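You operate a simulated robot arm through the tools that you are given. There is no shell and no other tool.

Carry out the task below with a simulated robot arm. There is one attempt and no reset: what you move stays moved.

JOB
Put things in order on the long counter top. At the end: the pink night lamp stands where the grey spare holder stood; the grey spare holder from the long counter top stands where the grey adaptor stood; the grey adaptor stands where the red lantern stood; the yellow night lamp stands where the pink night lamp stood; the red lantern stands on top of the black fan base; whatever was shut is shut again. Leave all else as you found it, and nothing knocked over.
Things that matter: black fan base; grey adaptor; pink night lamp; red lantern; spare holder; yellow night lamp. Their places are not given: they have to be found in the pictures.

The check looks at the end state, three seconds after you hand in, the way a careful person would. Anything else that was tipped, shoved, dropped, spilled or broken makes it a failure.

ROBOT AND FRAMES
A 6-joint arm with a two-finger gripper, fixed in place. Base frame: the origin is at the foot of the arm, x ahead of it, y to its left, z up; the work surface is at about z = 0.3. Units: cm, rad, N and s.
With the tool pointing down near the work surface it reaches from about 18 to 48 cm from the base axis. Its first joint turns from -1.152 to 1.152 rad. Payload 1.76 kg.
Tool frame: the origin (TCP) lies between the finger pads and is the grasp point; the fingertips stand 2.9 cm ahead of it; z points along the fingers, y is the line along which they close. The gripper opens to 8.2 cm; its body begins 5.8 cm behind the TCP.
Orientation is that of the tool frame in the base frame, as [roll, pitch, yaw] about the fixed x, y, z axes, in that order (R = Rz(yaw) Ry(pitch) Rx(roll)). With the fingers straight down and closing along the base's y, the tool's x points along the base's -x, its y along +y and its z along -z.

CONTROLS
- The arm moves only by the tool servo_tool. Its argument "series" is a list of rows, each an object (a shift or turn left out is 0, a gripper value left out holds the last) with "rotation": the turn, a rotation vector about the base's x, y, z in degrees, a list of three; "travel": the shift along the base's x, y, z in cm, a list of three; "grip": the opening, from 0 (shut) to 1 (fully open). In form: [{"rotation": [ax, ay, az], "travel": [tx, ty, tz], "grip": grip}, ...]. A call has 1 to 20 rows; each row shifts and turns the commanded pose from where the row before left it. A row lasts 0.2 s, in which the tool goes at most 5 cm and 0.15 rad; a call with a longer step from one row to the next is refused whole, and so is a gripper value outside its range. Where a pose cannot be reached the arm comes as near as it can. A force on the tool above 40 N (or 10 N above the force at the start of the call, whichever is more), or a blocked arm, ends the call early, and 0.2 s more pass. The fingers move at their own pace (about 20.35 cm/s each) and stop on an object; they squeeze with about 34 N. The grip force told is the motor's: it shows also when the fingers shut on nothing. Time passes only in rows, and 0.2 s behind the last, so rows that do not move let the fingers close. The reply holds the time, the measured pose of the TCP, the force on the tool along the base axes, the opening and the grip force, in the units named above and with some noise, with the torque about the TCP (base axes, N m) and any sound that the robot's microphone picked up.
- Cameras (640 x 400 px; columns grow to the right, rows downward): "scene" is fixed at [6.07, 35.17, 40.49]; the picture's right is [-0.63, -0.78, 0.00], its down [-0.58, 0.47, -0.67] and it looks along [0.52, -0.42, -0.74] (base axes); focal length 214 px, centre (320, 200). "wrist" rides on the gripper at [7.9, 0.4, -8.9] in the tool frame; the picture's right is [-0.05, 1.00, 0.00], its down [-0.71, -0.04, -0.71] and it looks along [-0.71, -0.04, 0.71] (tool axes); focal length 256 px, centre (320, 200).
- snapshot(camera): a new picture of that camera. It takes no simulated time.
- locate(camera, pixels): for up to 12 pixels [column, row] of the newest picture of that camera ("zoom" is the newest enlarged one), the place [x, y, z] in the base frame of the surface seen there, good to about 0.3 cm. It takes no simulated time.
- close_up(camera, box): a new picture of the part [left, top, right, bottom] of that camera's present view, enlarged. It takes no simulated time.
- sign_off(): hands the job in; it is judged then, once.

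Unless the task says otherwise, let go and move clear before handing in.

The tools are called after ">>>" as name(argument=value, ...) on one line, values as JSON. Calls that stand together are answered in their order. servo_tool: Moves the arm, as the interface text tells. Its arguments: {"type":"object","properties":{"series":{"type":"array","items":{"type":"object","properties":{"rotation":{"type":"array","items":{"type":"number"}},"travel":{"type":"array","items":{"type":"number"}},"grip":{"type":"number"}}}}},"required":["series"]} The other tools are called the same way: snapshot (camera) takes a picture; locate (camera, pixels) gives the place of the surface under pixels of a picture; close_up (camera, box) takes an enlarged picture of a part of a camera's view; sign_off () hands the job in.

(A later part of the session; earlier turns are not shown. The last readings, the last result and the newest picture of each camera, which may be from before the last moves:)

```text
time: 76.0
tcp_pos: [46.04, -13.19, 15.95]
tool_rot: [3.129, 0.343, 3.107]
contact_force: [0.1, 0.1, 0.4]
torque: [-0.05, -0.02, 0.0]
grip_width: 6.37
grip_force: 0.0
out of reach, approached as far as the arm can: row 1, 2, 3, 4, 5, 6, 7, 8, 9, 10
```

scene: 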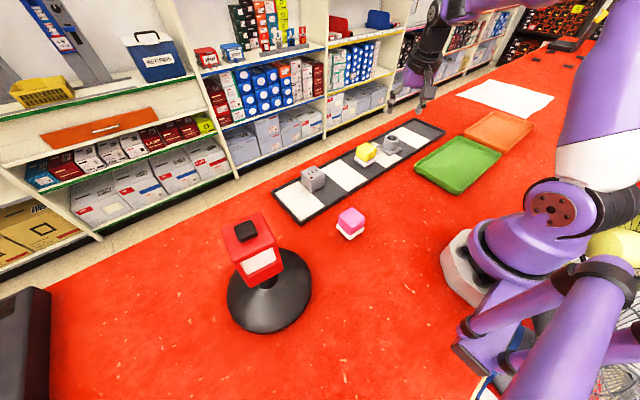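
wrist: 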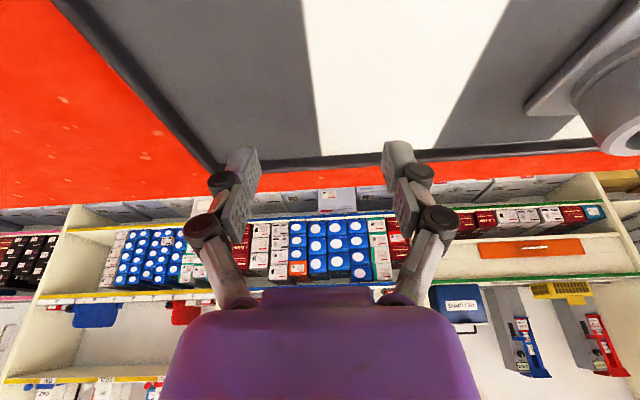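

The arm slid along its boundary to (46,−13,16) since this tilt isn't available further in. I'll check that nothing was touched.

>>> snapshot(camera="scene")

>>> close_up(camera="scene", box=[270, 80, 460, 240])

>>> snapshot(camera="wrist")

```text
taken
```

scene: 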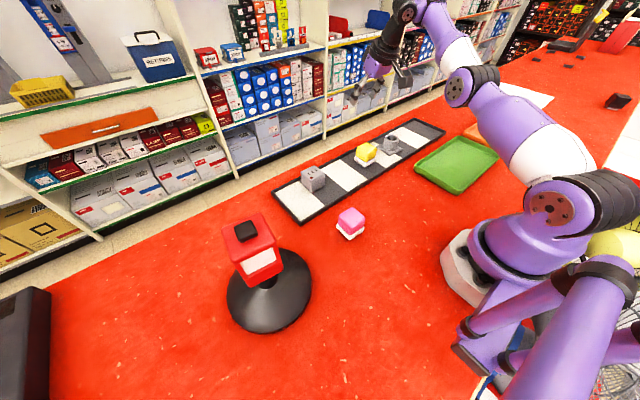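

```text
2.50 times, centred on (365, 160) of scene
```

zoom: 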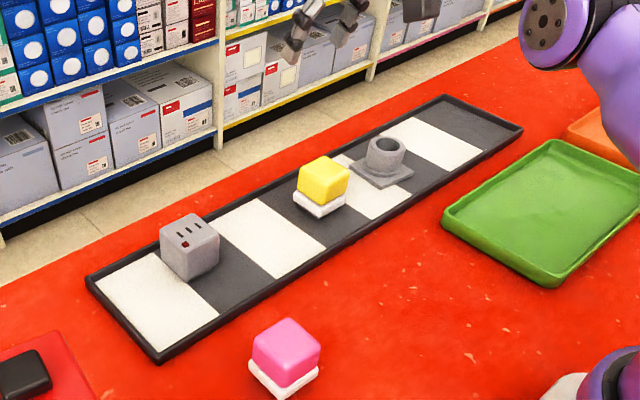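

```text
taken
```

wrist: 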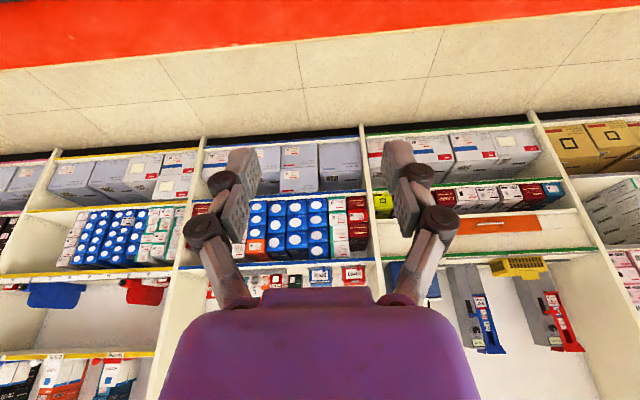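

Everything on the counter is unchanged. I'll reduce the tilt while drawing inward to get back to a comfortable posture.

>>> servo_tool(series=[{"rotation": [0, 5, 0]}, {"travel": [-1.5, 0.5, 0.5], "rotation": [0, 3, 0]}, {"travel": [-2, 0.5, 0.5], "rotation": [0, 3, 0]}, {"travel": [-2.5, 1, 0], "rotation": [0, 4, 0]}, {"travel": [-2.5, 1, 0], "rotation": [0, 5, 0]}, {}])

```text
time: 77.4
tcp_pos: [38.19, -10.15, 17.29]
tool_rot: [-3.141, -0.004, 3.107]
contact_force: [-0.5, 0.2, 0.6]
torque: [-0.02, -0.01, 0.04]
grip_width: 6.37
grip_force: 0.0
out of reach, approached as far as the arm can: row 4
```

Tool-down again and free at (38.2,−10.2,17.3). I'll move above the pink lamp, look at it, and test small tilts there while still high.

>>> servo_tool(series=[{"travel": [-1.5, 1.5, 0]}, {"travel": [-2.7, 3.3, 0]}, {"travel": [-2.7, 3.3, 0]}, {"travel": [-2.7, 3.3, 0]}, {"travel": [-2.7, 3.3, 0]}, {"travel": [-2.7, 3.3, -0.5]}, {"travel": [-2.2, 3.3, -0.5]}, {"travel": [-1.1, 2.05, -0.5]}, {}])

>>> snapshot(camera="wrist")

>>> snapshot(camera="scene")

```text
time: 79.4
tcp_pos: [26.67, 12.75, 25.1]
tool_rot: [-3.138, -0.003, 3.108]
contact_force: [0.9, -0.3, 1.1]
torque: [-0.03, -0.01, 0.02]
grip_width: 6.42
grip_force: 0.0
out of reach, approached as far as the arm can: row 1, 2, 3, 4, 5, 6, 7, 8
```

```text
taken
```

wrist: 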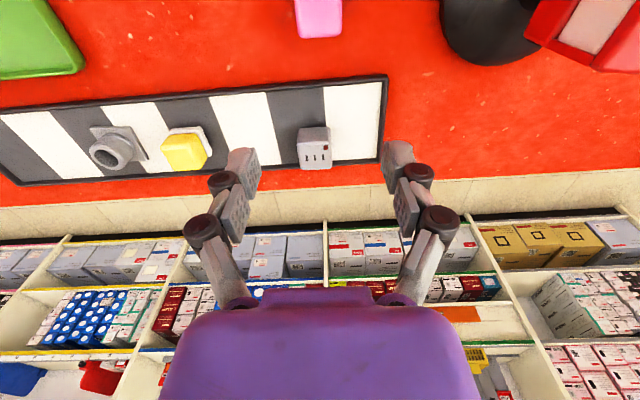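

```text
taken
```

scene: 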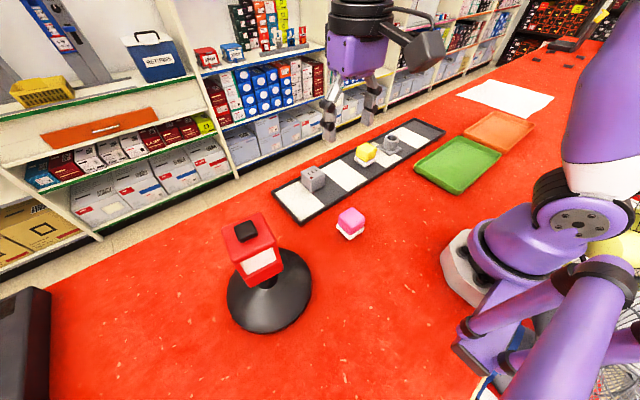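

The arm drifted up to z 25 with every row refused, so it's in an awkward branch. I'll look at the arm's present shape.

>>> close_up(camera="scene", box=[300, 0, 640, 260])

>>> locate(camera="scene", pixels=[[577, 225], [600, 130], [615, 170], [560, 190], [490, 265], [630, 60], [360, 10], [360, 50], [625, 190]])

```text
1.54 times, centred on (470, 130) of scene
```

zoom: 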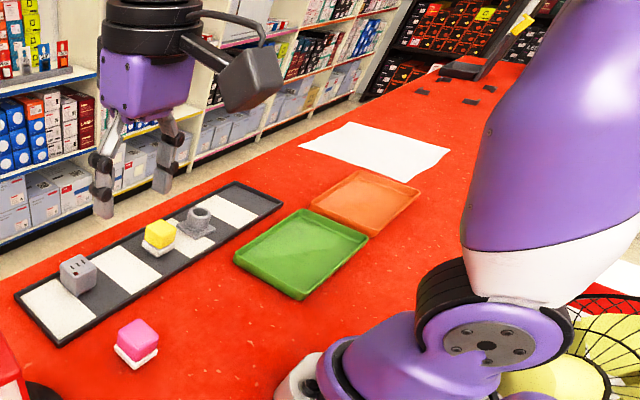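

```text
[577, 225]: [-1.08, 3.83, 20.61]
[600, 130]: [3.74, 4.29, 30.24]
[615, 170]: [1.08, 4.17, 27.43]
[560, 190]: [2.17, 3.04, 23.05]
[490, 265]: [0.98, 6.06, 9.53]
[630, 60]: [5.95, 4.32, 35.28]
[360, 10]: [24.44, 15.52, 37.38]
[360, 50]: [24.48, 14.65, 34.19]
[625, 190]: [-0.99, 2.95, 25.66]
```

The elbow is up as it should be. I'll test with idle rows whether the command and the arm now agree.

>>> servo_tool(series=[{}, {}, {}])

```text
time: 80.2
tcp_pos: [26.67, 12.7, 25.22]
tool_rot: [-3.137, -0.003, 3.109]
contact_force: [0.0, -0.7, 0.5]
torque: [0.0, 0.01, 0.0]
grip_width: 6.42
grip_force: 0.1
```

>>> servo_tool(series=[{"travel": [0, 0, -1]}, {}])

```text
time: 80.8
tcp_pos: [27.01, 13.11, 25.0]
tool_rot: [-3.138, -0.002, 3.108]
contact_force: [-0.6, 0.3, -0.3]
torque: [0.03, -0.02, -0.03]
grip_width: 6.38
grip_force: 0.0
out of reach, approached as far as the arm can: row 1
```

The arm seems to be in a flipped wrist branch, with the tool hanging inward of the forearm's end. Touching the outer boundary flipped it before, so I'll extend outward high above the counter and then come back, to restore the normal branch.

>>> servo_tool(series=[{"travel": [2, 0, 1]}, {"travel": [3.6, -1, 1]}, {"travel": [3.6, -1, 1]}, {"travel": [3.6, -1, 0]}, {"travel": [3.6, -1, 0]}, {}])

>>> snapshot(camera="scene")

```text
time: 82.2
tcp_pos: [39.46, 10.41, 26.26]
tool_rot: [-3.136, -0.002, 3.109]
contact_force: [-0.8, 0.1, 0.8]
torque: [0.0, 0.02, 0.01]
grip_width: 6.38
grip_force: 0.1
out of reach, approached as far as the arm can: row 1, 4, 5
```

```text
taken
```

scene: 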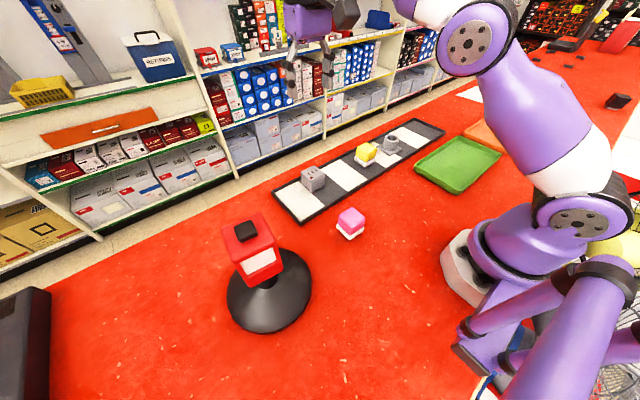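

Reached the outer boundary at radius ≈41, z 26. Now I'll draw back inward and down to see if the normal branch is restored.

>>> servo_tool(series=[{"travel": [-2, 0.3, -1]}, {"travel": [-2.5, 0.3, -2]}, {"travel": [-2.5, 0.3, -2]}, {}])

>>> snapshot(camera="scene")

```text
time: 83.2
tcp_pos: [32.56, 11.26, 21.4]
tool_rot: [-3.14, 0.003, 3.108]
contact_force: [0.3, -0.5, 0.1]
torque: [-0.03, 0.04, 0.0]
grip_width: 6.38
grip_force: 0.0
```

```text
taken
```

scene: 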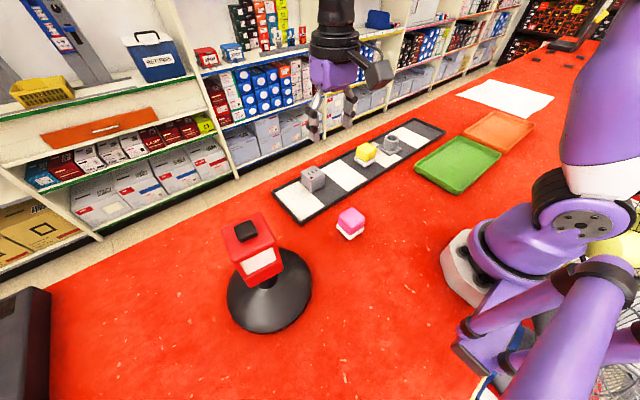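

The normal branch is back with no refusals. I'll now go above the pink lamp and look at it.

>>> servo_tool(series=[{"travel": [-2.5, 0.5, -1.5]}, {"travel": [-2.5, 0.5, -1.5]}, {"travel": [-2.5, 0.5, -1.5]}, {"travel": [-2.1, 0.4, -1.4]}, {}])

>>> snapshot(camera="wrist")

```text
time: 84.4
tcp_pos: [22.91, 13.05, 15.57]
tool_rot: [-3.14, 0.0, 3.11]
contact_force: [0.0, -0.2, -0.4]
torque: [-0.02, -0.04, 0.01]
grip_width: 6.37
grip_force: 0.0
```

```text
taken
```

wrist: 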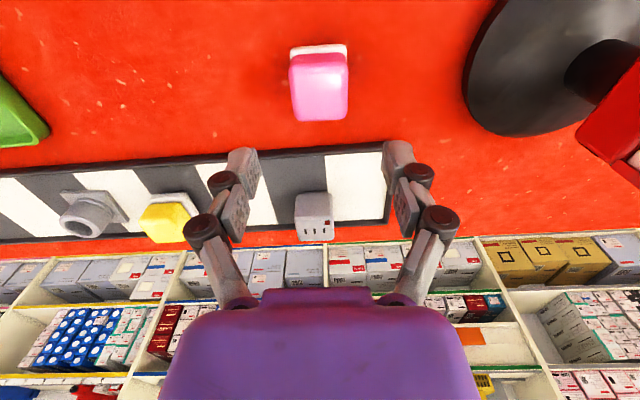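

Directly above the pink lamp, tool-down. I'll test an outward tilt here in small steps.

>>> servo_tool(series=[{"rotation": [0, -4, 0]}, {"rotation": [0, -4, 0]}, {}])

```text
time: 85.2
tcp_pos: [22.87, 12.86, 15.5]
tool_rot: [3.139, 0.143, 3.11]
contact_force: [0.2, 0.3, -0.3]
torque: [0.02, 0.03, 0.02]
grip_width: 6.4
grip_force: 0.1
```

>>> servo_tool(series=[{"rotation": [0, -4, 0]}, {"rotation": [0, -4, 0]}, {"rotation": [0, -3, 0]}, {}])

```text
time: 86.2
tcp_pos: [22.88, 13.0, 15.63]
tool_rot: [3.133, 0.334, 3.107]
contact_force: [0.4, -0.1, -0.3]
torque: [-0.02, 0.02, -0.04]
grip_width: 6.37
grip_force: 0.1
```

A 19° tilt is accepted here in the normal branch, so I can pick the lamp directly with the tilt needed at the far spot. I'll look at the lamp again to align.

>>> servo_tool(series=[{"travel": [-3, 0, -1.5], "rotation": [0, -1, 0]}, {"travel": [-2, 0, -1]}, {}])

>>> snapshot(camera="wrist")

```text
time: 87.0
tcp_pos: [18.01, 12.88, 13.19]
tool_rot: [3.13, 0.349, 3.106]
contact_force: [0.5, 0.2, -0.2]
torque: [0.0, 0.03, 0.0]
grip_width: 6.4
grip_force: 0.1
```

```text
taken
```

wrist: 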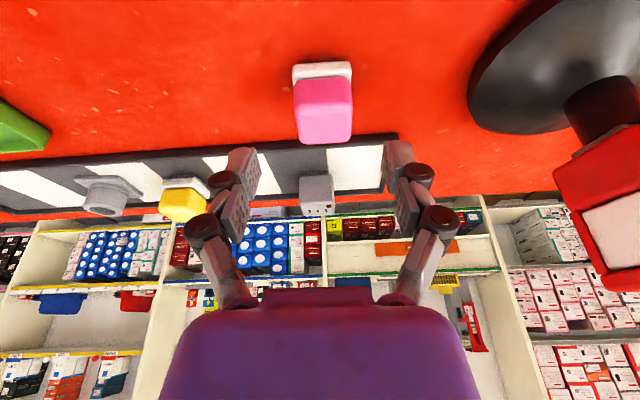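

>>> close_up(camera="wrist", box=[275, 50, 375, 155])

```text
3.81 times, centred on (325, 102) of wrist
```

zoom: 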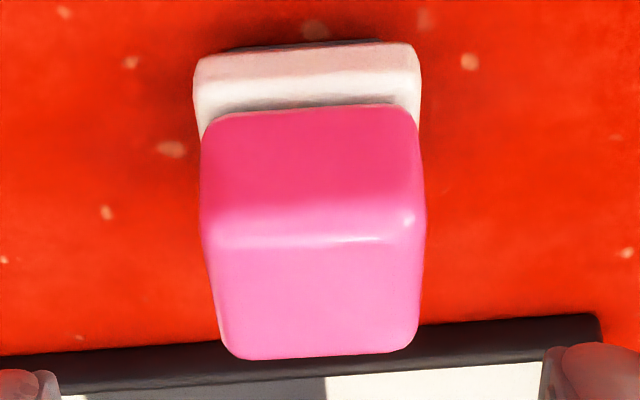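

>>> locate(camera="zoom", pixels=[[205, 228], [420, 218], [235, 345], [412, 338], [320, 290], [205, 125], [415, 115], [200, 95], [418, 80], [310, 170], [205, 180], [420, 170]])

```text
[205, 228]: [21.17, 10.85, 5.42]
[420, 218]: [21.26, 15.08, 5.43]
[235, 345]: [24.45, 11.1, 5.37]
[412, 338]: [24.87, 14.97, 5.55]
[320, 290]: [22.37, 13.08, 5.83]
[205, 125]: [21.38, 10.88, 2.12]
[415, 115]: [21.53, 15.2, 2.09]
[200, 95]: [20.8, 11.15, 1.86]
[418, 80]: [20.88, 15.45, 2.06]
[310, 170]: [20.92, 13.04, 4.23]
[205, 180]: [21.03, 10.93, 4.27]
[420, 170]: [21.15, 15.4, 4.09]
```

The pink lamp's cube spans y 10.9–15.2 and x 21.0–24.9 (centre ≈ 22.93,13.1), top 5.5. I'll position above with the fingers pre-shaped to 5.9 cm and descend part way.

>>> servo_tool(series=[{"travel": [2.2, 0.1, -1], "grip": 0.72}, {"travel": [2.2, 0.1, -1.2]}, {"travel": [0, 0, -1.5]}, {}])

>>> snapshot(camera="wrist")

>>> close_up(camera="scene", box=[290, 150, 410, 260])

```text
time: 88.0
tcp_pos: [22.42, 13.23, 9.27]
tool_rot: [3.133, 0.349, 3.107]
contact_force: [0.1, 0.1, -0.2]
torque: [0.01, 0.0, 0.01]
grip_width: 5.92
grip_force: 0.0
```

```text
taken
```

wrist: 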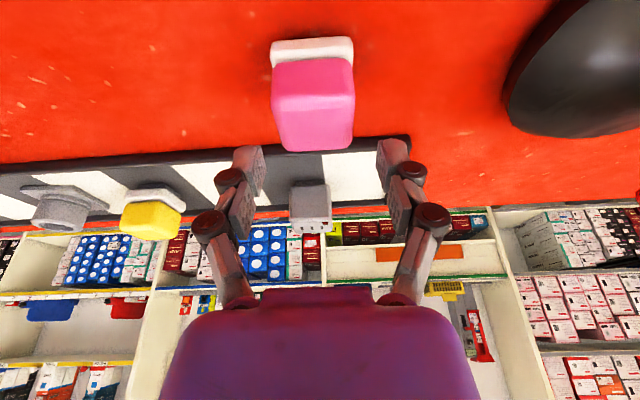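

```text
3.64 times, centred on (350, 205) of scene
```

zoom: 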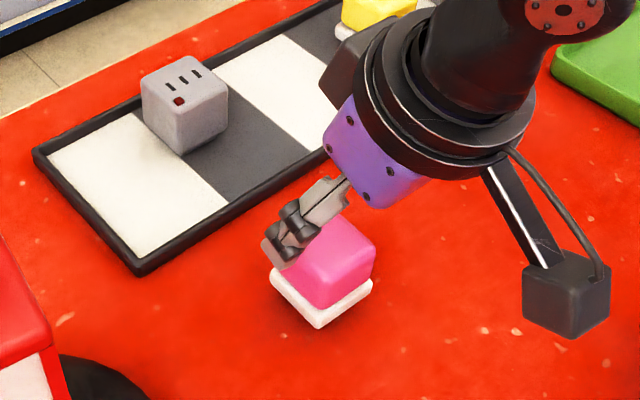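

The lamp lies between the fingers, a touch to one side. I'll shift −0.1 in y and descend to z≈5.4.

>>> servo_tool(series=[{"travel": [0, -0.1, -1.2]}, {"travel": [0, 0, -1.2]}, {"travel": [0, 0, -1.0]}, {"travel": [0, 0, -0.45]}, {}])

>>> snapshot(camera="wrist")

>>> close_up(camera="scene", box=[290, 150, 410, 260])

```text
time: 89.2
tcp_pos: [22.27, 13.03, 5.4]
tool_rot: [3.132, 0.349, 3.105]
contact_force: [-0.8, 0.4, -0.6]
torque: [0.0, 0.02, 0.0]
grip_width: 5.88
grip_force: 0.0
```

```text
taken
```

wrist: 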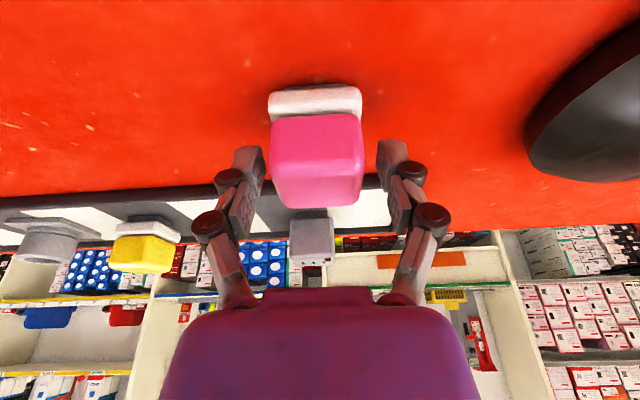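

```text
3.64 times, centred on (350, 205) of scene
```

zoom: 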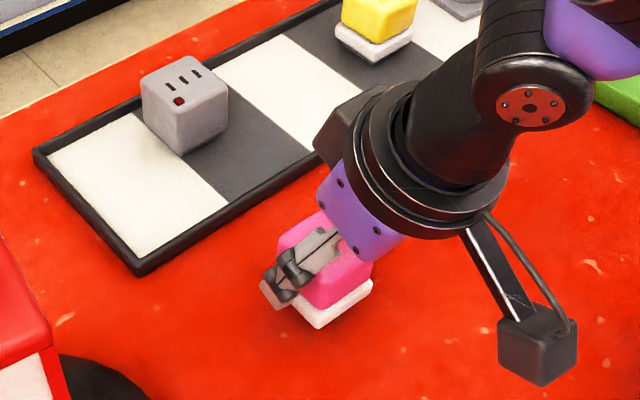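

The fingers straddle the lamp's cube well. I'll close gradually.

>>> servo_tool(series=[{"grip": 0.62}, {"grip": 0.57}, {"grip": 0.53}, {"grip": 0.49}, {"grip": 0.45}, {}])

>>> snapshot(camera="wrist")

```text
time: 90.6
tcp_pos: [22.42, 13.17, 5.37]
tool_rot: [3.134, 0.348, 3.106]
contact_force: [-3.0, -2.9, 7.9]
torque: [-0.11, 0.13, -0.06]
grip_width: 4.3
grip_force: 34.5
```

```text
taken
```

wrist: 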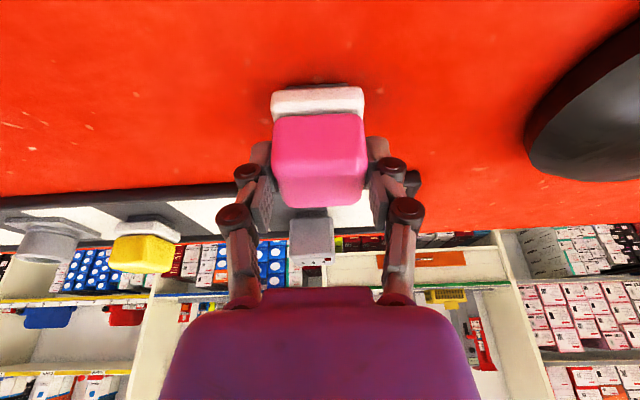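

Gripped at 4.3 cm with 34 N. I'll lift gently and check.

>>> servo_tool(series=[{"travel": [0, 0, 0.3], "grip": 0}, {"travel": [0, 0, 0.5]}, {"travel": [0, 0, 1.2]}, {"travel": [0, 0, 2]}, {"travel": [0, 0, 2.5]}, {"travel": [0, 0, 1.3]}, {}])

>>> close_up(camera="scene", box=[280, 120, 420, 260])

>>> snapshot(camera="wrist")

```text
time: 92.2
tcp_pos: [22.36, 13.11, 13.18]
tool_rot: [3.134, 0.349, 3.107]
contact_force: [0.1, -0.5, 0.2]
torque: [0.02, 0.01, -0.04]
grip_width: 4.32
grip_force: 33.5
```

```text
2.86 times, centred on (350, 190) of scene
```

zoom: 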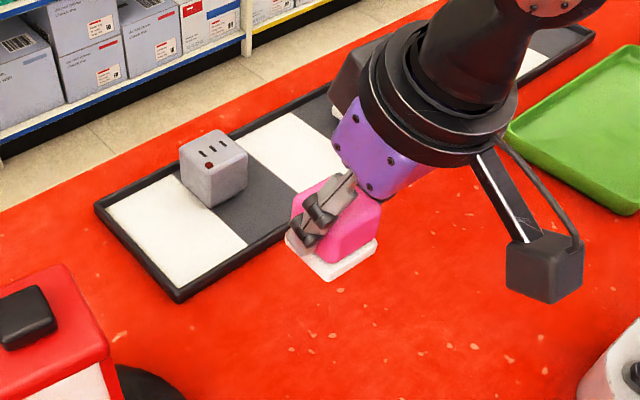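

```text
taken
```

wrist: 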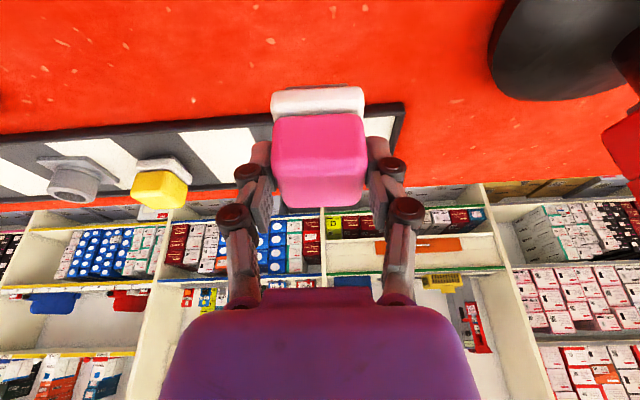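

The lamp is lifted upright. I'll measure its held position relative to the TCP.

>>> locate(camera="zoom", pixels=[[289, 238], [329, 270], [374, 242], [331, 260], [378, 205], [310, 262], [350, 258]])

>>> locate(camera="wrist", pixels=[[276, 158], [363, 154], [286, 203], [361, 198], [275, 100], [361, 96], [320, 180]])

```text
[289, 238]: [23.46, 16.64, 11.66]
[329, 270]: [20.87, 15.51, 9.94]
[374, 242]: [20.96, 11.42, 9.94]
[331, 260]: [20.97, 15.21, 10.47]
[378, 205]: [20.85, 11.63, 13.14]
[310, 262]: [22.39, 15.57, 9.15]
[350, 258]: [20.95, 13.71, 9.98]
```

```text
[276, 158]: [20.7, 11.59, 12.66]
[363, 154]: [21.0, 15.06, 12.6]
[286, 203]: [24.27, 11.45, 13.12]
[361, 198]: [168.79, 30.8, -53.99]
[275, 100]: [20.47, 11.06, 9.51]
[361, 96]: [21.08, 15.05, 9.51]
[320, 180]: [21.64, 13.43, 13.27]
```

The lamp's centre is at TCP + (0.6,0.1) and it will touch down at TCP z≈5.9 on the tray. I'll carry it over in the high path, staying well inside the reach limit.

>>> servo_tool(series=[{"travel": [0.5, -2, 0]}, {"travel": [1.07, -3.9, 0]}, {"travel": [1.07, -3.9, 0]}, {"travel": [1.07, -3.9, 0]}, {"travel": [1.07, -3.9, 0]}, {"travel": [1.07, -3.9, 0]}, {"travel": [1.07, -3.9, 0]}, {"travel": [1.07, -3.9, 0]}, {"travel": [1.07, -3.9, 0]}, {"travel": [0.5, -1.9, 0]}, {}])

```text
time: 94.6
tcp_pos: [31.77, -22.13, 13.41]
tool_rot: [3.133, 0.349, 3.107]
contact_force: [-0.9, -0.3, -0.6]
torque: [0.02, -0.02, -0.01]
grip_width: 4.32
grip_force: 33.6
```

No refusals; now at (31.8,−22.1,13.4). I'll continue outward while descending.

>>> servo_tool(series=[{"travel": [1.1, -2, -0.9]}, {"travel": [1.1, -2, -0.9]}, {"travel": [1.1, -2, -0.9]}, {"travel": [1.0, -1.8, -0.9]}, {}])

>>> snapshot(camera="scene")

>>> snapshot(camera="wrist")

```text
time: 95.8
tcp_pos: [36.2, -29.82, 9.8]
tool_rot: [3.133, 0.35, 3.105]
contact_force: [0.0, 0.3, 0.3]
torque: [0.03, 0.02, 0.03]
grip_width: 4.29
grip_force: 33.9
```

```text
taken
```

scene: 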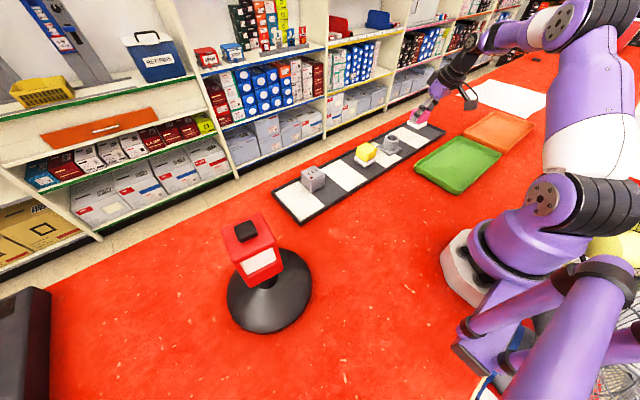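

```text
taken
```

wrist: 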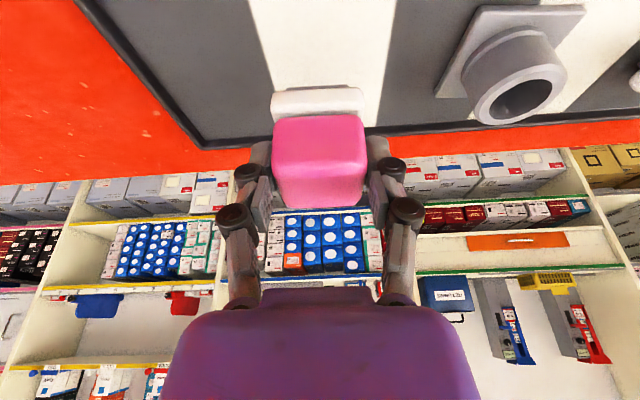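

On track at (36.2,−29.8,9.8). I'll finish the approach to (38.2,−32.8) while lowering to ≈8.

>>> servo_tool(series=[{"travel": [0.7, -1.0, -0.6]}, {"travel": [0.7, -1.0, -0.6]}, {"travel": [0.62, -1.0, -0.6]}, {}, {}])

>>> close_up(camera="scene", box=[370, 70, 470, 160])

>>> snapshot(camera="wrist")

```text
time: 97.0
tcp_pos: [38.13, -32.68, 7.86]
tool_rot: [3.133, 0.35, 3.106]
contact_force: [0.6, -0.3, -1.3]
torque: [0.02, -0.01, 0.0]
grip_width: 4.32
grip_force: 33.7
```

```text
4.44 times, centred on (420, 115) of scene
```

zoom: 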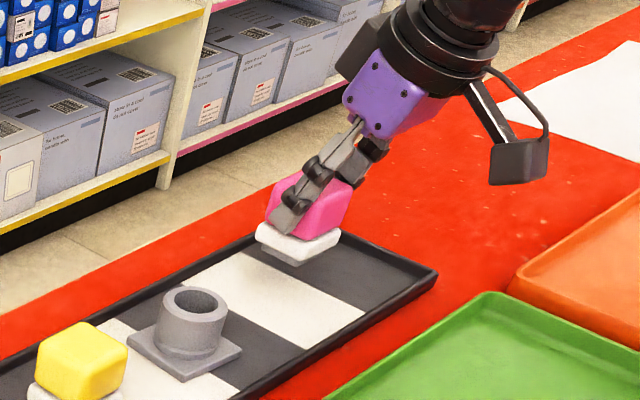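

```text
taken
```

wrist: 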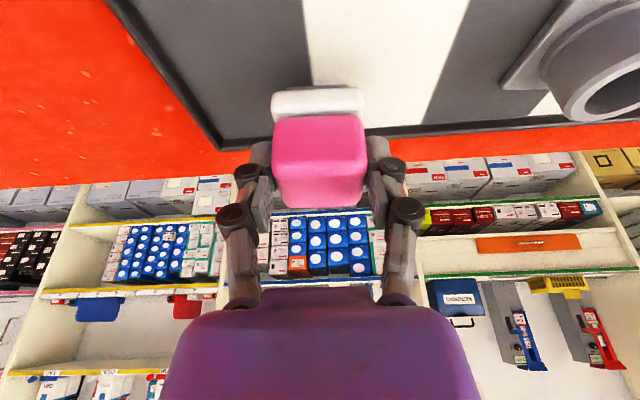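

>>> locate(camera="zoom", pixels=[[258, 232], [298, 252], [338, 237], [300, 240], [345, 195], [262, 242], [320, 255]])

>>> locate(camera="wrist", pixels=[[276, 160], [363, 156], [275, 100], [361, 96], [320, 102]])

```text
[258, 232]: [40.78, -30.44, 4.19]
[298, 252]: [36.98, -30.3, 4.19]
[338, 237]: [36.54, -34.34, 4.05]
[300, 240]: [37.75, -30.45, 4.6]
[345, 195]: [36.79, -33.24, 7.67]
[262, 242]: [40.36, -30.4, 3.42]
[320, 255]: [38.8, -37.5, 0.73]
```

```text
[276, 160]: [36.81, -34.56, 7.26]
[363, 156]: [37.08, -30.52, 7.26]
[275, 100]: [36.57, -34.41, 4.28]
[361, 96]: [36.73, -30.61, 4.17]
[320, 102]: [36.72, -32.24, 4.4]
```

The lamp's centre reads ≈ (38.73,−32.42); the target is (38.8,−32.75). I'll nudge −0.25 in y and lower to just above touchdown.

>>> servo_tool(series=[{"travel": [0.05, -0.25, -0.5]}, {"travel": [0, 0, -0.6]}, {"travel": [0, 0, -0.3]}, {"travel": [0, 0, -0.15]}, {}])

```text
time: 98.2
tcp_pos: [38.21, -33.08, 6.12]
tool_rot: [3.132, 0.348, 3.105]
contact_force: [1.1, -0.3, -0.6]
torque: [-0.03, 0.03, -0.01]
grip_width: 4.31
grip_force: 33.9
```

>>> servo_tool(series=[{"travel": [0, 0, -0.1]}, {"travel": [0, 0, -0.1]}, {}])

```text
time: 99.0
tcp_pos: [38.2, -32.92, 6.01]
tool_rot: [3.132, 0.35, 3.107]
contact_force: [0.8, 0.5, -0.5]
torque: [-0.03, -0.02, 0.03]
grip_width: 4.3
grip_force: 34.1
```

>>> servo_tool(series=[{"travel": [0, 0, -0.08]}, {"travel": [0, 0, -0.07]}, {}])

```text
time: 99.8
tcp_pos: [38.22, -32.98, 5.91]
tool_rot: [3.134, 0.351, 3.108]
contact_force: [0.6, -0.4, 0.4]
torque: [-0.02, -0.02, 0.03]
grip_width: 4.27
grip_force: 34.3
```

>>> servo_tool(series=[{"travel": [0, 0, -0.06]}, {"travel": [0, 0, -0.05]}, {}])

```text
time: 100.6
tcp_pos: [38.24, -33.16, 6.0]
tool_rot: [3.136, 0.352, 3.107]
contact_force: [-3.9, 0.6, 19.1]
torque: [-0.07, 0.09, -0.01]
grip_width: 4.29
grip_force: 34.1
```

Contact made (19 N). I'll ease up, open gradually, and withdraw back along the tool axis.

>>> servo_tool(series=[{"travel": [0, 0, 0.08]}, {"grip": 0.55}, {"grip": 0.6}, {"grip": 0.67}, {"grip": 0.75}, {"travel": [-0.17, 0, 0.47]}, {"travel": [-0.5, 0, 1.4]}, {"travel": [-0.8, 0, 1.9]}, {"travel": [-1.2, 0.8, 2]}, {"travel": [-1.5, 1, 1.5]}, {}])

>>> close_up(camera="scene", box=[370, 70, 470, 160])

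>>> snapshot(camera="wrist")

```text
time: 103.0
tcp_pos: [34.15, -31.23, 13.37]
tool_rot: [3.133, 0.35, 3.106]
contact_force: [-0.1, 0.0, 0.7]
torque: [-0.04, 0.0, -0.02]
grip_width: 6.16
grip_force: 0.1
```

```text
4.44 times, centred on (420, 115) of scene
```

zoom: 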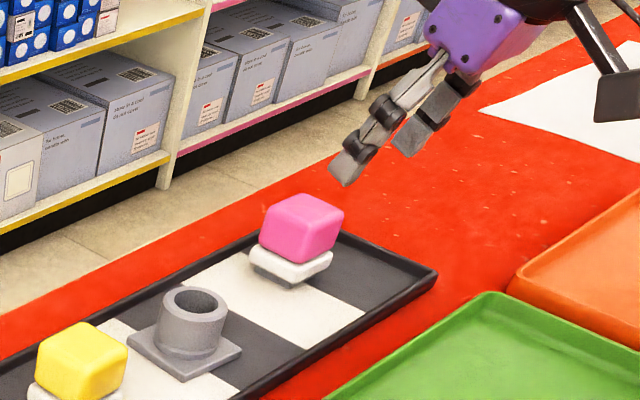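

```text
taken
```

wrist: 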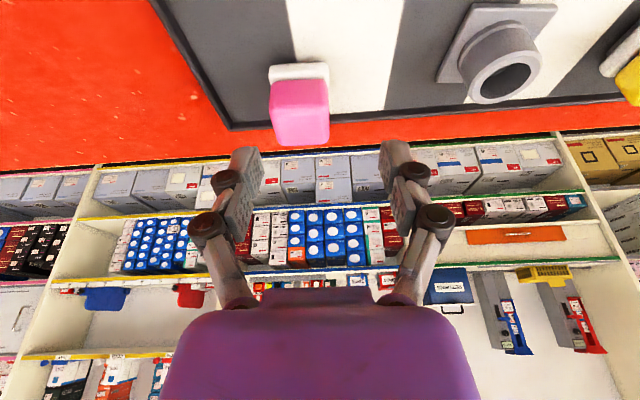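

>>> locate(camera="zoom", pixels=[[250, 248], [293, 272], [331, 253], [272, 212], [305, 235], [342, 212], [305, 197], [305, 215], [290, 288], [158, 325], [188, 375], [240, 347]])

```text
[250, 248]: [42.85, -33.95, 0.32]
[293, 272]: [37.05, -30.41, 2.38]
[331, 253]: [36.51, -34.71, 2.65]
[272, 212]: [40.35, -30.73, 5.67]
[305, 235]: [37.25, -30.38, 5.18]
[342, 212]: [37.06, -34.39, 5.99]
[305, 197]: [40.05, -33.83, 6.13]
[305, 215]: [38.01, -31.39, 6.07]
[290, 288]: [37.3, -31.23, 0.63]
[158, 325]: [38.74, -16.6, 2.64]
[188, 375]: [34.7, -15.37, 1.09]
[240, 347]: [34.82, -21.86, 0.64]
```

The pink lamp stands upright at ≈ (38.7,−32.4), where the holder was. Next, the yellow lamp: I'll move inward, remove the tilt, and view it.

>>> servo_tool(series=[{"travel": [-1.5, 2, 0.5]}, {"travel": [-1.2, 3.7, 0.5]}, {"travel": [-0.8, 3.7, 0.5], "rotation": [0, 5, 0]}, {"travel": [-0.5, 3.7, 0.5], "rotation": [0, 5, 0]}, {"travel": [-0.5, 3.7, 0], "rotation": [0, 5, 0]}, {"travel": [-0.5, 3.7, 0], "rotation": [0, 5, 0]}, {"travel": [-0.3, 3.7, 0]}, {"travel": [-0.2, 0.5, 0]}, {}])

>>> snapshot(camera="wrist")

```text
time: 105.0
tcp_pos: [28.53, -6.49, 15.26]
tool_rot: [-3.137, -0.002, 3.109]
contact_force: [-0.4, -1.3, -0.2]
torque: [-0.05, -0.01, -0.01]
grip_width: 6.14
grip_force: 0.0
```

```text
taken
```

wrist: 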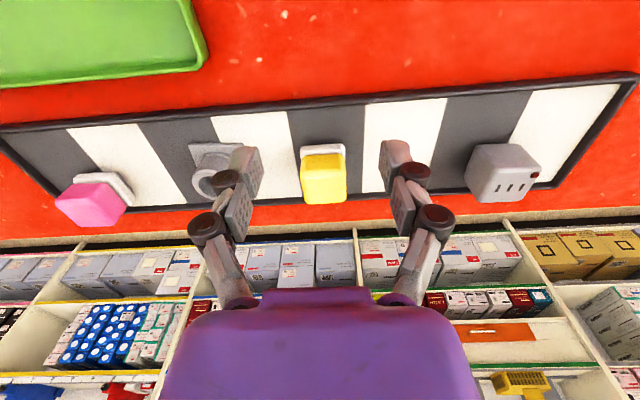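

>>> close_up(camera="wrist", box=[280, 130, 370, 215])

```text
4.71 times, centred on (325, 172) of wrist
```

zoom: 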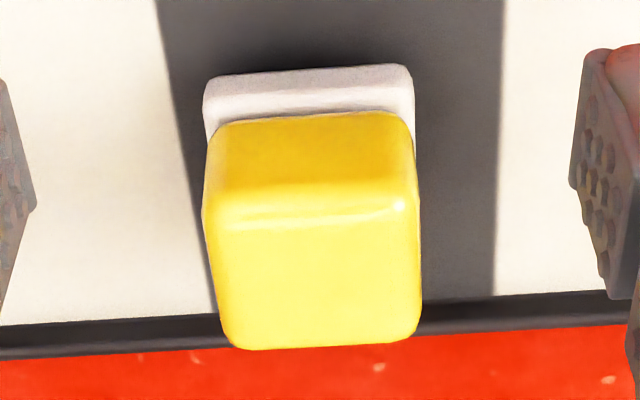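

>>> locate(camera="zoom", pixels=[[210, 212], [412, 198], [232, 338], [412, 328], [315, 275], [212, 135], [405, 125], [208, 100], [408, 85], [315, 170], [210, 175], [412, 165]])

```text
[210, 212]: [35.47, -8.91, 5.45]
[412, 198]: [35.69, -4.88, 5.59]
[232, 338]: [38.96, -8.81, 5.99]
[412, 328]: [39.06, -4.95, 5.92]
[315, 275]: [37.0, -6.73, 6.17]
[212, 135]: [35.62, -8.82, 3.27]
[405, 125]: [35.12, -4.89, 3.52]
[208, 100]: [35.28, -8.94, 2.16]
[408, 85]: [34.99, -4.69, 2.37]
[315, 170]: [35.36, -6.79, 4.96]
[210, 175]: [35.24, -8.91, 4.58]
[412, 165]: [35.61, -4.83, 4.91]
```

The yellow cube spans y −8.95…−4.8, x 35.35–39.2 (centre ≈ 37.15,−6.8), top 6.0. I'll move above it with the fingers at 5.9 cm.

>>> servo_tool(series=[{"travel": [2.9, -0.08, -1.4], "rotation": [0, 0, 1.2], "grip": 0.72}, {"travel": [2.9, -0.08, -1.6]}, {"travel": [2.8, -0.08, -1.6]}, {}])

>>> snapshot(camera="wrist")

```text
time: 106.0
tcp_pos: [37.24, -6.69, 10.66]
tool_rot: [-3.141, 0.0, 3.131]
contact_force: [0.3, 0.9, -0.4]
torque: [0.05, 0.02, -0.01]
grip_width: 5.9
grip_force: 0.1
```

```text
taken
```

wrist: 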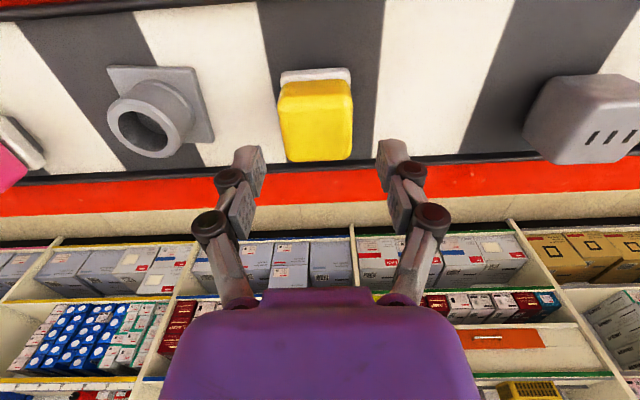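

The lamp (wrist ~317,120) is nearly centred; I'll shift −0.12 and descend to z≈5.7.

>>> servo_tool(series=[{"travel": [0, -0.12, -1.5]}, {"travel": [0, 0, -1.5]}, {"travel": [0, 0, -1.3]}, {"travel": [0, 0, -0.65]}, {}])

>>> snapshot(camera="wrist")

```text
time: 107.2
tcp_pos: [37.16, -6.9, 5.74]
tool_rot: [-3.14, 0.002, 3.129]
contact_force: [0.2, 1.1, -0.1]
torque: [0.0, 0.04, 0.01]
grip_width: 5.9
grip_force: 0.1
```

```text
taken
```

wrist: 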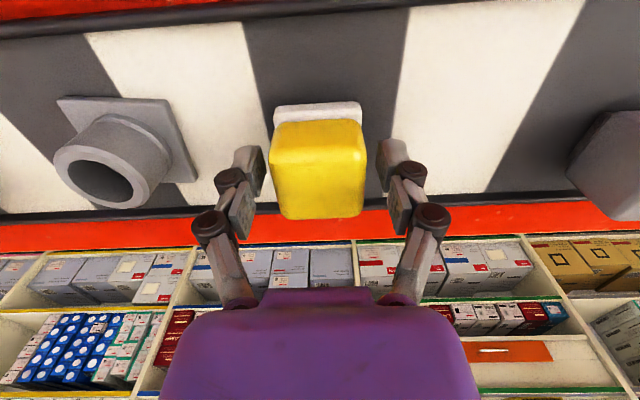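

The yellow lamp sits squarely between the fingers (wrist 268–367 vs. pads 265–378). I'll close gradually.

>>> servo_tool(series=[{"grip": 0.62}, {"grip": 0.57}, {"grip": 0.53}, {"grip": 0.49}, {"grip": 0.45}, {}])

```text
time: 108.6
tcp_pos: [37.22, -6.92, 5.68]
tool_rot: [-3.136, 0.0, 3.131]
contact_force: [-2.3, -0.5, 5.3]
torque: [0.01, 0.1, -0.01]
grip_width: 4.29
grip_force: 34.4
```

Gripped at 4.29 cm with 34 N. I'll lift gently and inspect.

>>> servo_tool(series=[{"travel": [0, 0, 0.3], "grip": 0}, {"travel": [0, 0, 0.5]}, {"travel": [0, 0, 1.2]}, {"travel": [0, 0, 2]}, {"travel": [0, 0, 2.5]}, {"travel": [0, 0, 2]}, {}])

>>> snapshot(camera="wrist")

>>> close_up(camera="scene", box=[270, 60, 450, 230])

```text
time: 110.2
tcp_pos: [37.38, -6.96, 14.14]
tool_rot: [-3.138, 0.001, 3.129]
contact_force: [0.3, 0.3, -1.7]
torque: [0.0, 0.02, 0.04]
grip_width: 4.29
grip_force: 33.9
```

```text
taken
```

wrist: 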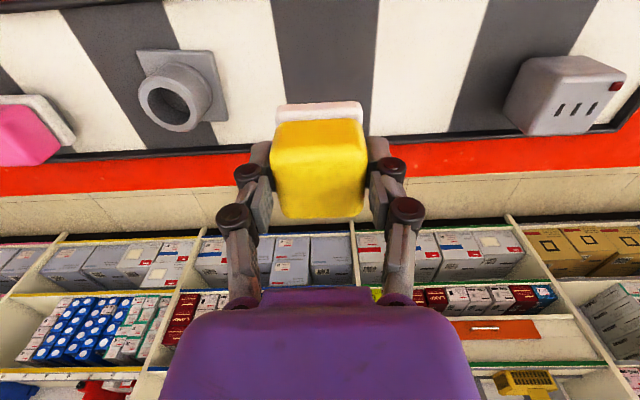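

```text
2.35 times, centred on (360, 145) of scene
```

zoom: 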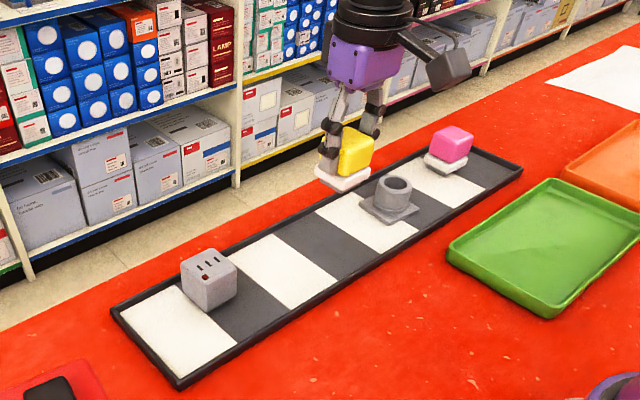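

The yellow lamp is held upright. I'll measure its offset from the TCP.

>>> locate(camera="wrist", pixels=[[274, 165], [364, 162], [287, 213], [360, 210], [320, 190], [278, 112], [360, 108], [320, 140]])

>>> locate(camera="zoom", pixels=[[342, 188], [368, 172], [345, 170], [372, 150], [318, 172]])

```text
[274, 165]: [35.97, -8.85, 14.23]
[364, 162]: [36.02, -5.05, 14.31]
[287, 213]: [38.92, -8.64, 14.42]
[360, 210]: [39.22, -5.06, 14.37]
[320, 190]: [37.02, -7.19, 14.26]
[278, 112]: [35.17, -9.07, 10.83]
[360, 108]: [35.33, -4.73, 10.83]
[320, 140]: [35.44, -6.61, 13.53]
```

```text
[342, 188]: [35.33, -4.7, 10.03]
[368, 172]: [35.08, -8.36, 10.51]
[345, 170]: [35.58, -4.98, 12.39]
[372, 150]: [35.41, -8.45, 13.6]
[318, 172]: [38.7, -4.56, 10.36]
```

The lamp is centred within ~0.1 cm of the TCP. I'll carry it to the pink lamp's old place at (22.9,13.1).

>>> servo_tool(series=[{"travel": [-1.0, 1.4, 0]}, {"travel": [-2.1, 2.9, 0]}, {"travel": [-2.1, 2.9, 0]}, {"travel": [-2.1, 2.9, 0]}, {"travel": [-2.1, 2.9, 0]}, {"travel": [-2.1, 2.9, -0.5]}, {"travel": [-2.0, 2.9, -1]}, {"travel": [-0.9, 1.17, -1]}, {}, {}])

>>> snapshot(camera="wrist")

>>> snapshot(camera="scene")

```text
time: 112.4
tcp_pos: [22.73, 13.05, 11.64]
tool_rot: [-3.14, 0.001, 3.13]
contact_force: [-0.3, -0.2, 0.5]
torque: [-0.02, 0.0, 0.03]
grip_width: 4.32
grip_force: 33.8
```

```text
taken
```

wrist: 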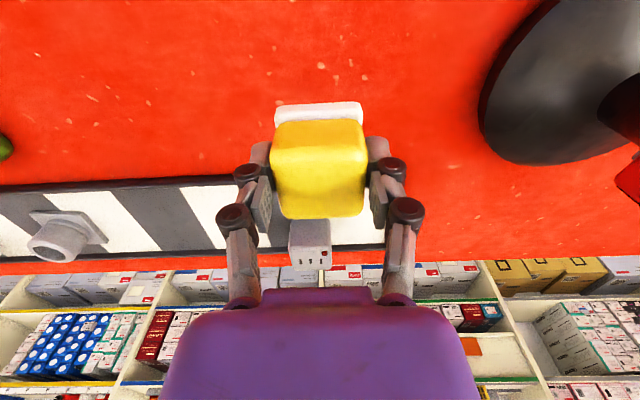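

```text
taken
```

scene: 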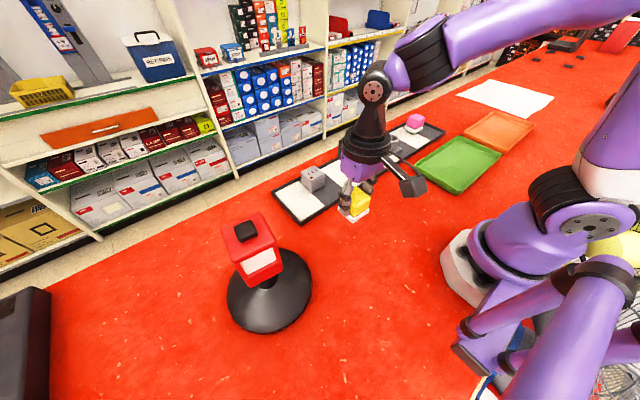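

The lamp is above the pink lamp's old place. I'll check its measured position before lowering.

>>> locate(camera="wrist", pixels=[[274, 165], [364, 162], [278, 112], [360, 108], [288, 213], [361, 209]])

>>> locate(camera="scene", pixels=[[354, 217], [368, 212], [360, 200]])

```text
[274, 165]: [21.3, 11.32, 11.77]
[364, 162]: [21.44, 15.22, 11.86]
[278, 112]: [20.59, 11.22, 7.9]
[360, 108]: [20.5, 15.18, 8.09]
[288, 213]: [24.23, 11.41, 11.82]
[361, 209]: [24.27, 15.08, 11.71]
```

```text
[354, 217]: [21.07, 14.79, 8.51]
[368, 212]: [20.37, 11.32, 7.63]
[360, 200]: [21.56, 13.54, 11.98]
```

The lamp's centre is ≈ (22.7,13.2); I'll nudge +0.18 in x, −0.05 in y and lower to just above the counter.

>>> servo_tool(series=[{"travel": [0.18, -0.05, -1.5]}, {"travel": [0, 0, -2]}, {"travel": [0, 0, -1.5]}, {"travel": [0, 0, -0.6]}, {"travel": [0, 0, -0.3]}, {}])

```text
time: 113.8
tcp_pos: [23.05, 12.86, 5.67]
tool_rot: [-3.139, 0.0, 3.129]
contact_force: [-0.4, -0.2, -0.5]
torque: [0.03, -0.05, -0.01]
grip_width: 4.29
grip_force: 34.0
```

>>> servo_tool(series=[{"travel": [0, 0, -0.15]}, {"travel": [0, 0, -0.12]}, {"travel": [0, 0, -0.08]}, {}])

```text
time: 114.8
tcp_pos: [22.95, 13.02, 5.43]
tool_rot: [-3.139, -0.001, 3.13]
contact_force: [-0.4, -0.4, 0.2]
torque: [0.01, 0.02, 0.0]
grip_width: 4.32
grip_force: 34.3
```

>>> servo_tool(series=[{"travel": [0, 0, -0.08]}, {"travel": [0, 0, -0.06]}, {}])

```text
time: 115.6
tcp_pos: [22.96, 13.08, 5.27]
tool_rot: [-3.14, 0.0, 3.13]
contact_force: [-1.1, -0.6, -0.1]
torque: [0.0, 0.02, -0.02]
grip_width: 4.32
grip_force: 34.1
```

>>> servo_tool(series=[{"travel": [0, 0, -0.06]}, {"travel": [0, 0, -0.05]}, {}])

```text
time: 116.4
tcp_pos: [23.02, 13.15, 5.17]
tool_rot: [-3.138, -0.001, 3.13]
contact_force: [-5.8, -0.2, 16.2]
torque: [0.05, 0.18, 0.01]
grip_width: 4.31
grip_force: 34.2
```

Contact made (16 N). I'll ease up, open gradually, and rise clear.

>>> servo_tool(series=[{"travel": [0, 0, 0.07]}, {"grip": 0.55}, {"grip": 0.6}, {"grip": 0.67}, {"grip": 0.76}, {"travel": [0, 0, 0.5]}, {"travel": [0, 0, 1.5]}, {"travel": [0, 0, 2.5]}, {"travel": [0, 0, 3]}, {"travel": [0, 0, 3]}, {"travel": [0, 0, 3]}, {}])

>>> snapshot(camera="scene")

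>>> close_up(camera="scene", box=[270, 90, 460, 250])

```text
time: 119.0
tcp_pos: [22.95, 12.88, 18.66]
tool_rot: [-3.139, 0.0, 3.129]
contact_force: [-0.7, 0.2, -0.1]
torque: [0.06, -0.02, 0.01]
grip_width: 6.21
grip_force: 0.1
```

```text
taken
```

scene: 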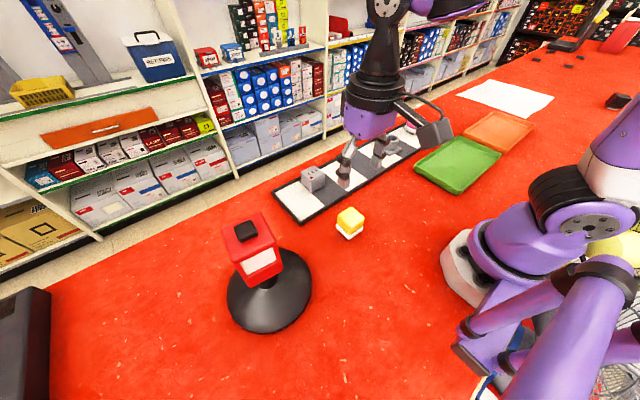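

```text
2.50 times, centred on (365, 170) of scene
```

zoom: 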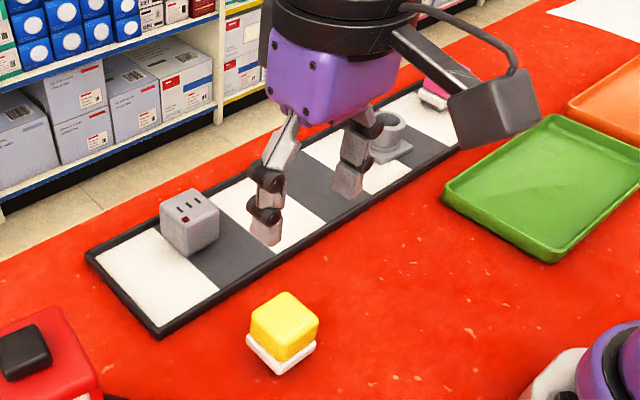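

The yellow lamp stands at the pink lamp's old place. I'll move the arm back up to its starting pose and check everything.

>>> servo_tool(series=[{"travel": [0.5, -1.5, 2]}, {"travel": [1, -3.3, 2]}, {"travel": [1, -3.3, 2]}, {"travel": [1, -3.3, 2]}, {"travel": [1, -3.3, 2]}, {"travel": [1, -3.3, 0]}, {"travel": [0.45, -1.9, 0], "grip": 1}, {}, {}])

>>> snapshot(camera="scene")

>>> snapshot(camera="wrist")

>>> close_up(camera="scene", box=[260, 100, 460, 260])

```text
time: 121.0
tcp_pos: [28.92, -6.85, 28.86]
tool_rot: [-3.138, 0.002, 3.13]
contact_force: [0.2, -0.5, 0.2]
torque: [0.01, 0.0, -0.04]
grip_width: 8.19
grip_force: 0.1
```

```text
taken
```

scene: 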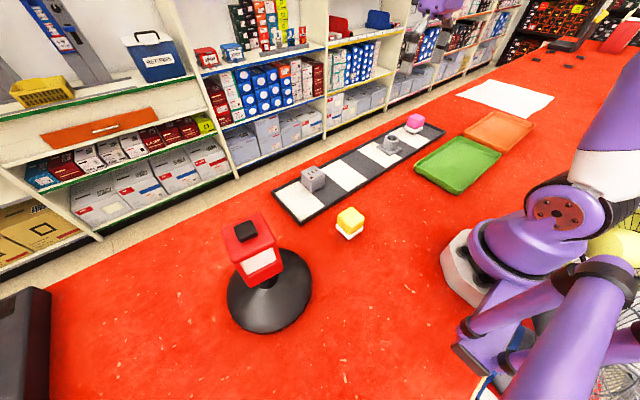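

```text
taken
```

wrist: 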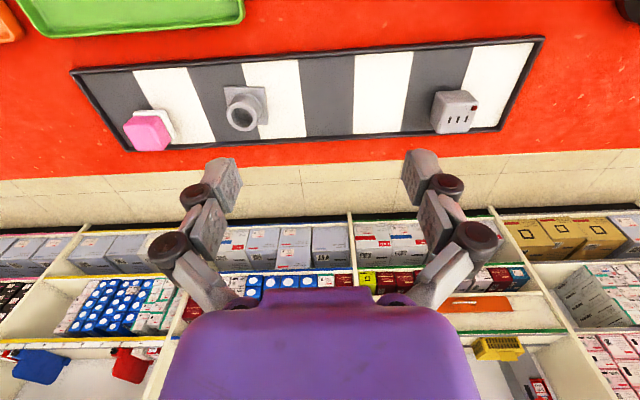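

```text
2.50 times, centred on (360, 180) of scene
```

zoom: 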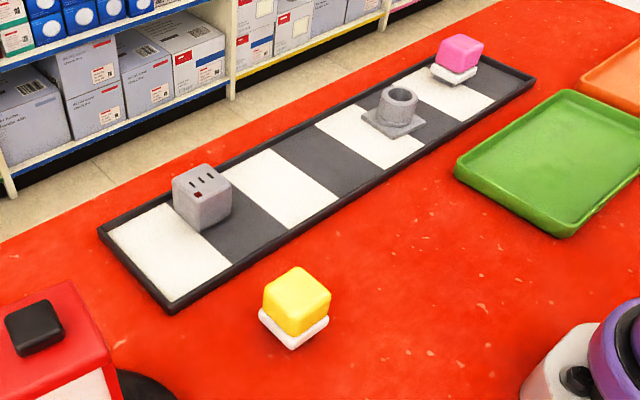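

All items appear in their target places and upright, and the striped tray and other trays are unmoved. I'll do a final measurement of each.

>>> locate(camera="zoom", pixels=[[265, 285], [298, 328], [329, 303], [291, 346], [436, 50], [456, 65], [483, 47], [362, 113], [395, 137], [423, 122], [175, 185], [231, 192]])

>>> close_up(camera="scene", box=[210, 200, 330, 340])

```text
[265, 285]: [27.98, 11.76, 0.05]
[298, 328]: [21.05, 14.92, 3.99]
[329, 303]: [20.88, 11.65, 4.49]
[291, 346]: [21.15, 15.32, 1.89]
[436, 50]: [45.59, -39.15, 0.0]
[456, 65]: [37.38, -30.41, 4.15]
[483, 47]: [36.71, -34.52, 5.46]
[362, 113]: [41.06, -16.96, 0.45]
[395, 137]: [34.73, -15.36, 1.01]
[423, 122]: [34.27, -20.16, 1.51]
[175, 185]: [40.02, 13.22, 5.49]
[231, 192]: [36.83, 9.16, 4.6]
```

```text
2.86 times, centred on (270, 270) of scene
```

zoom: 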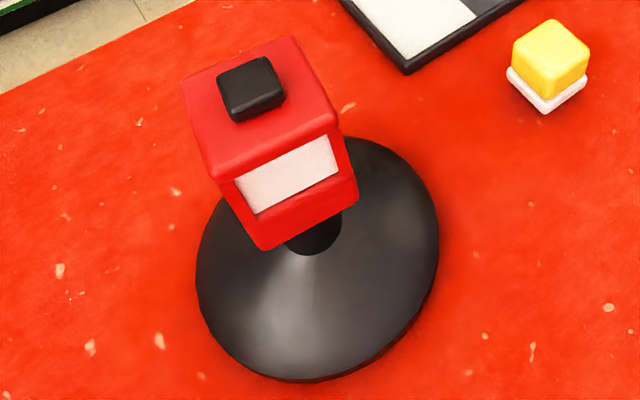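

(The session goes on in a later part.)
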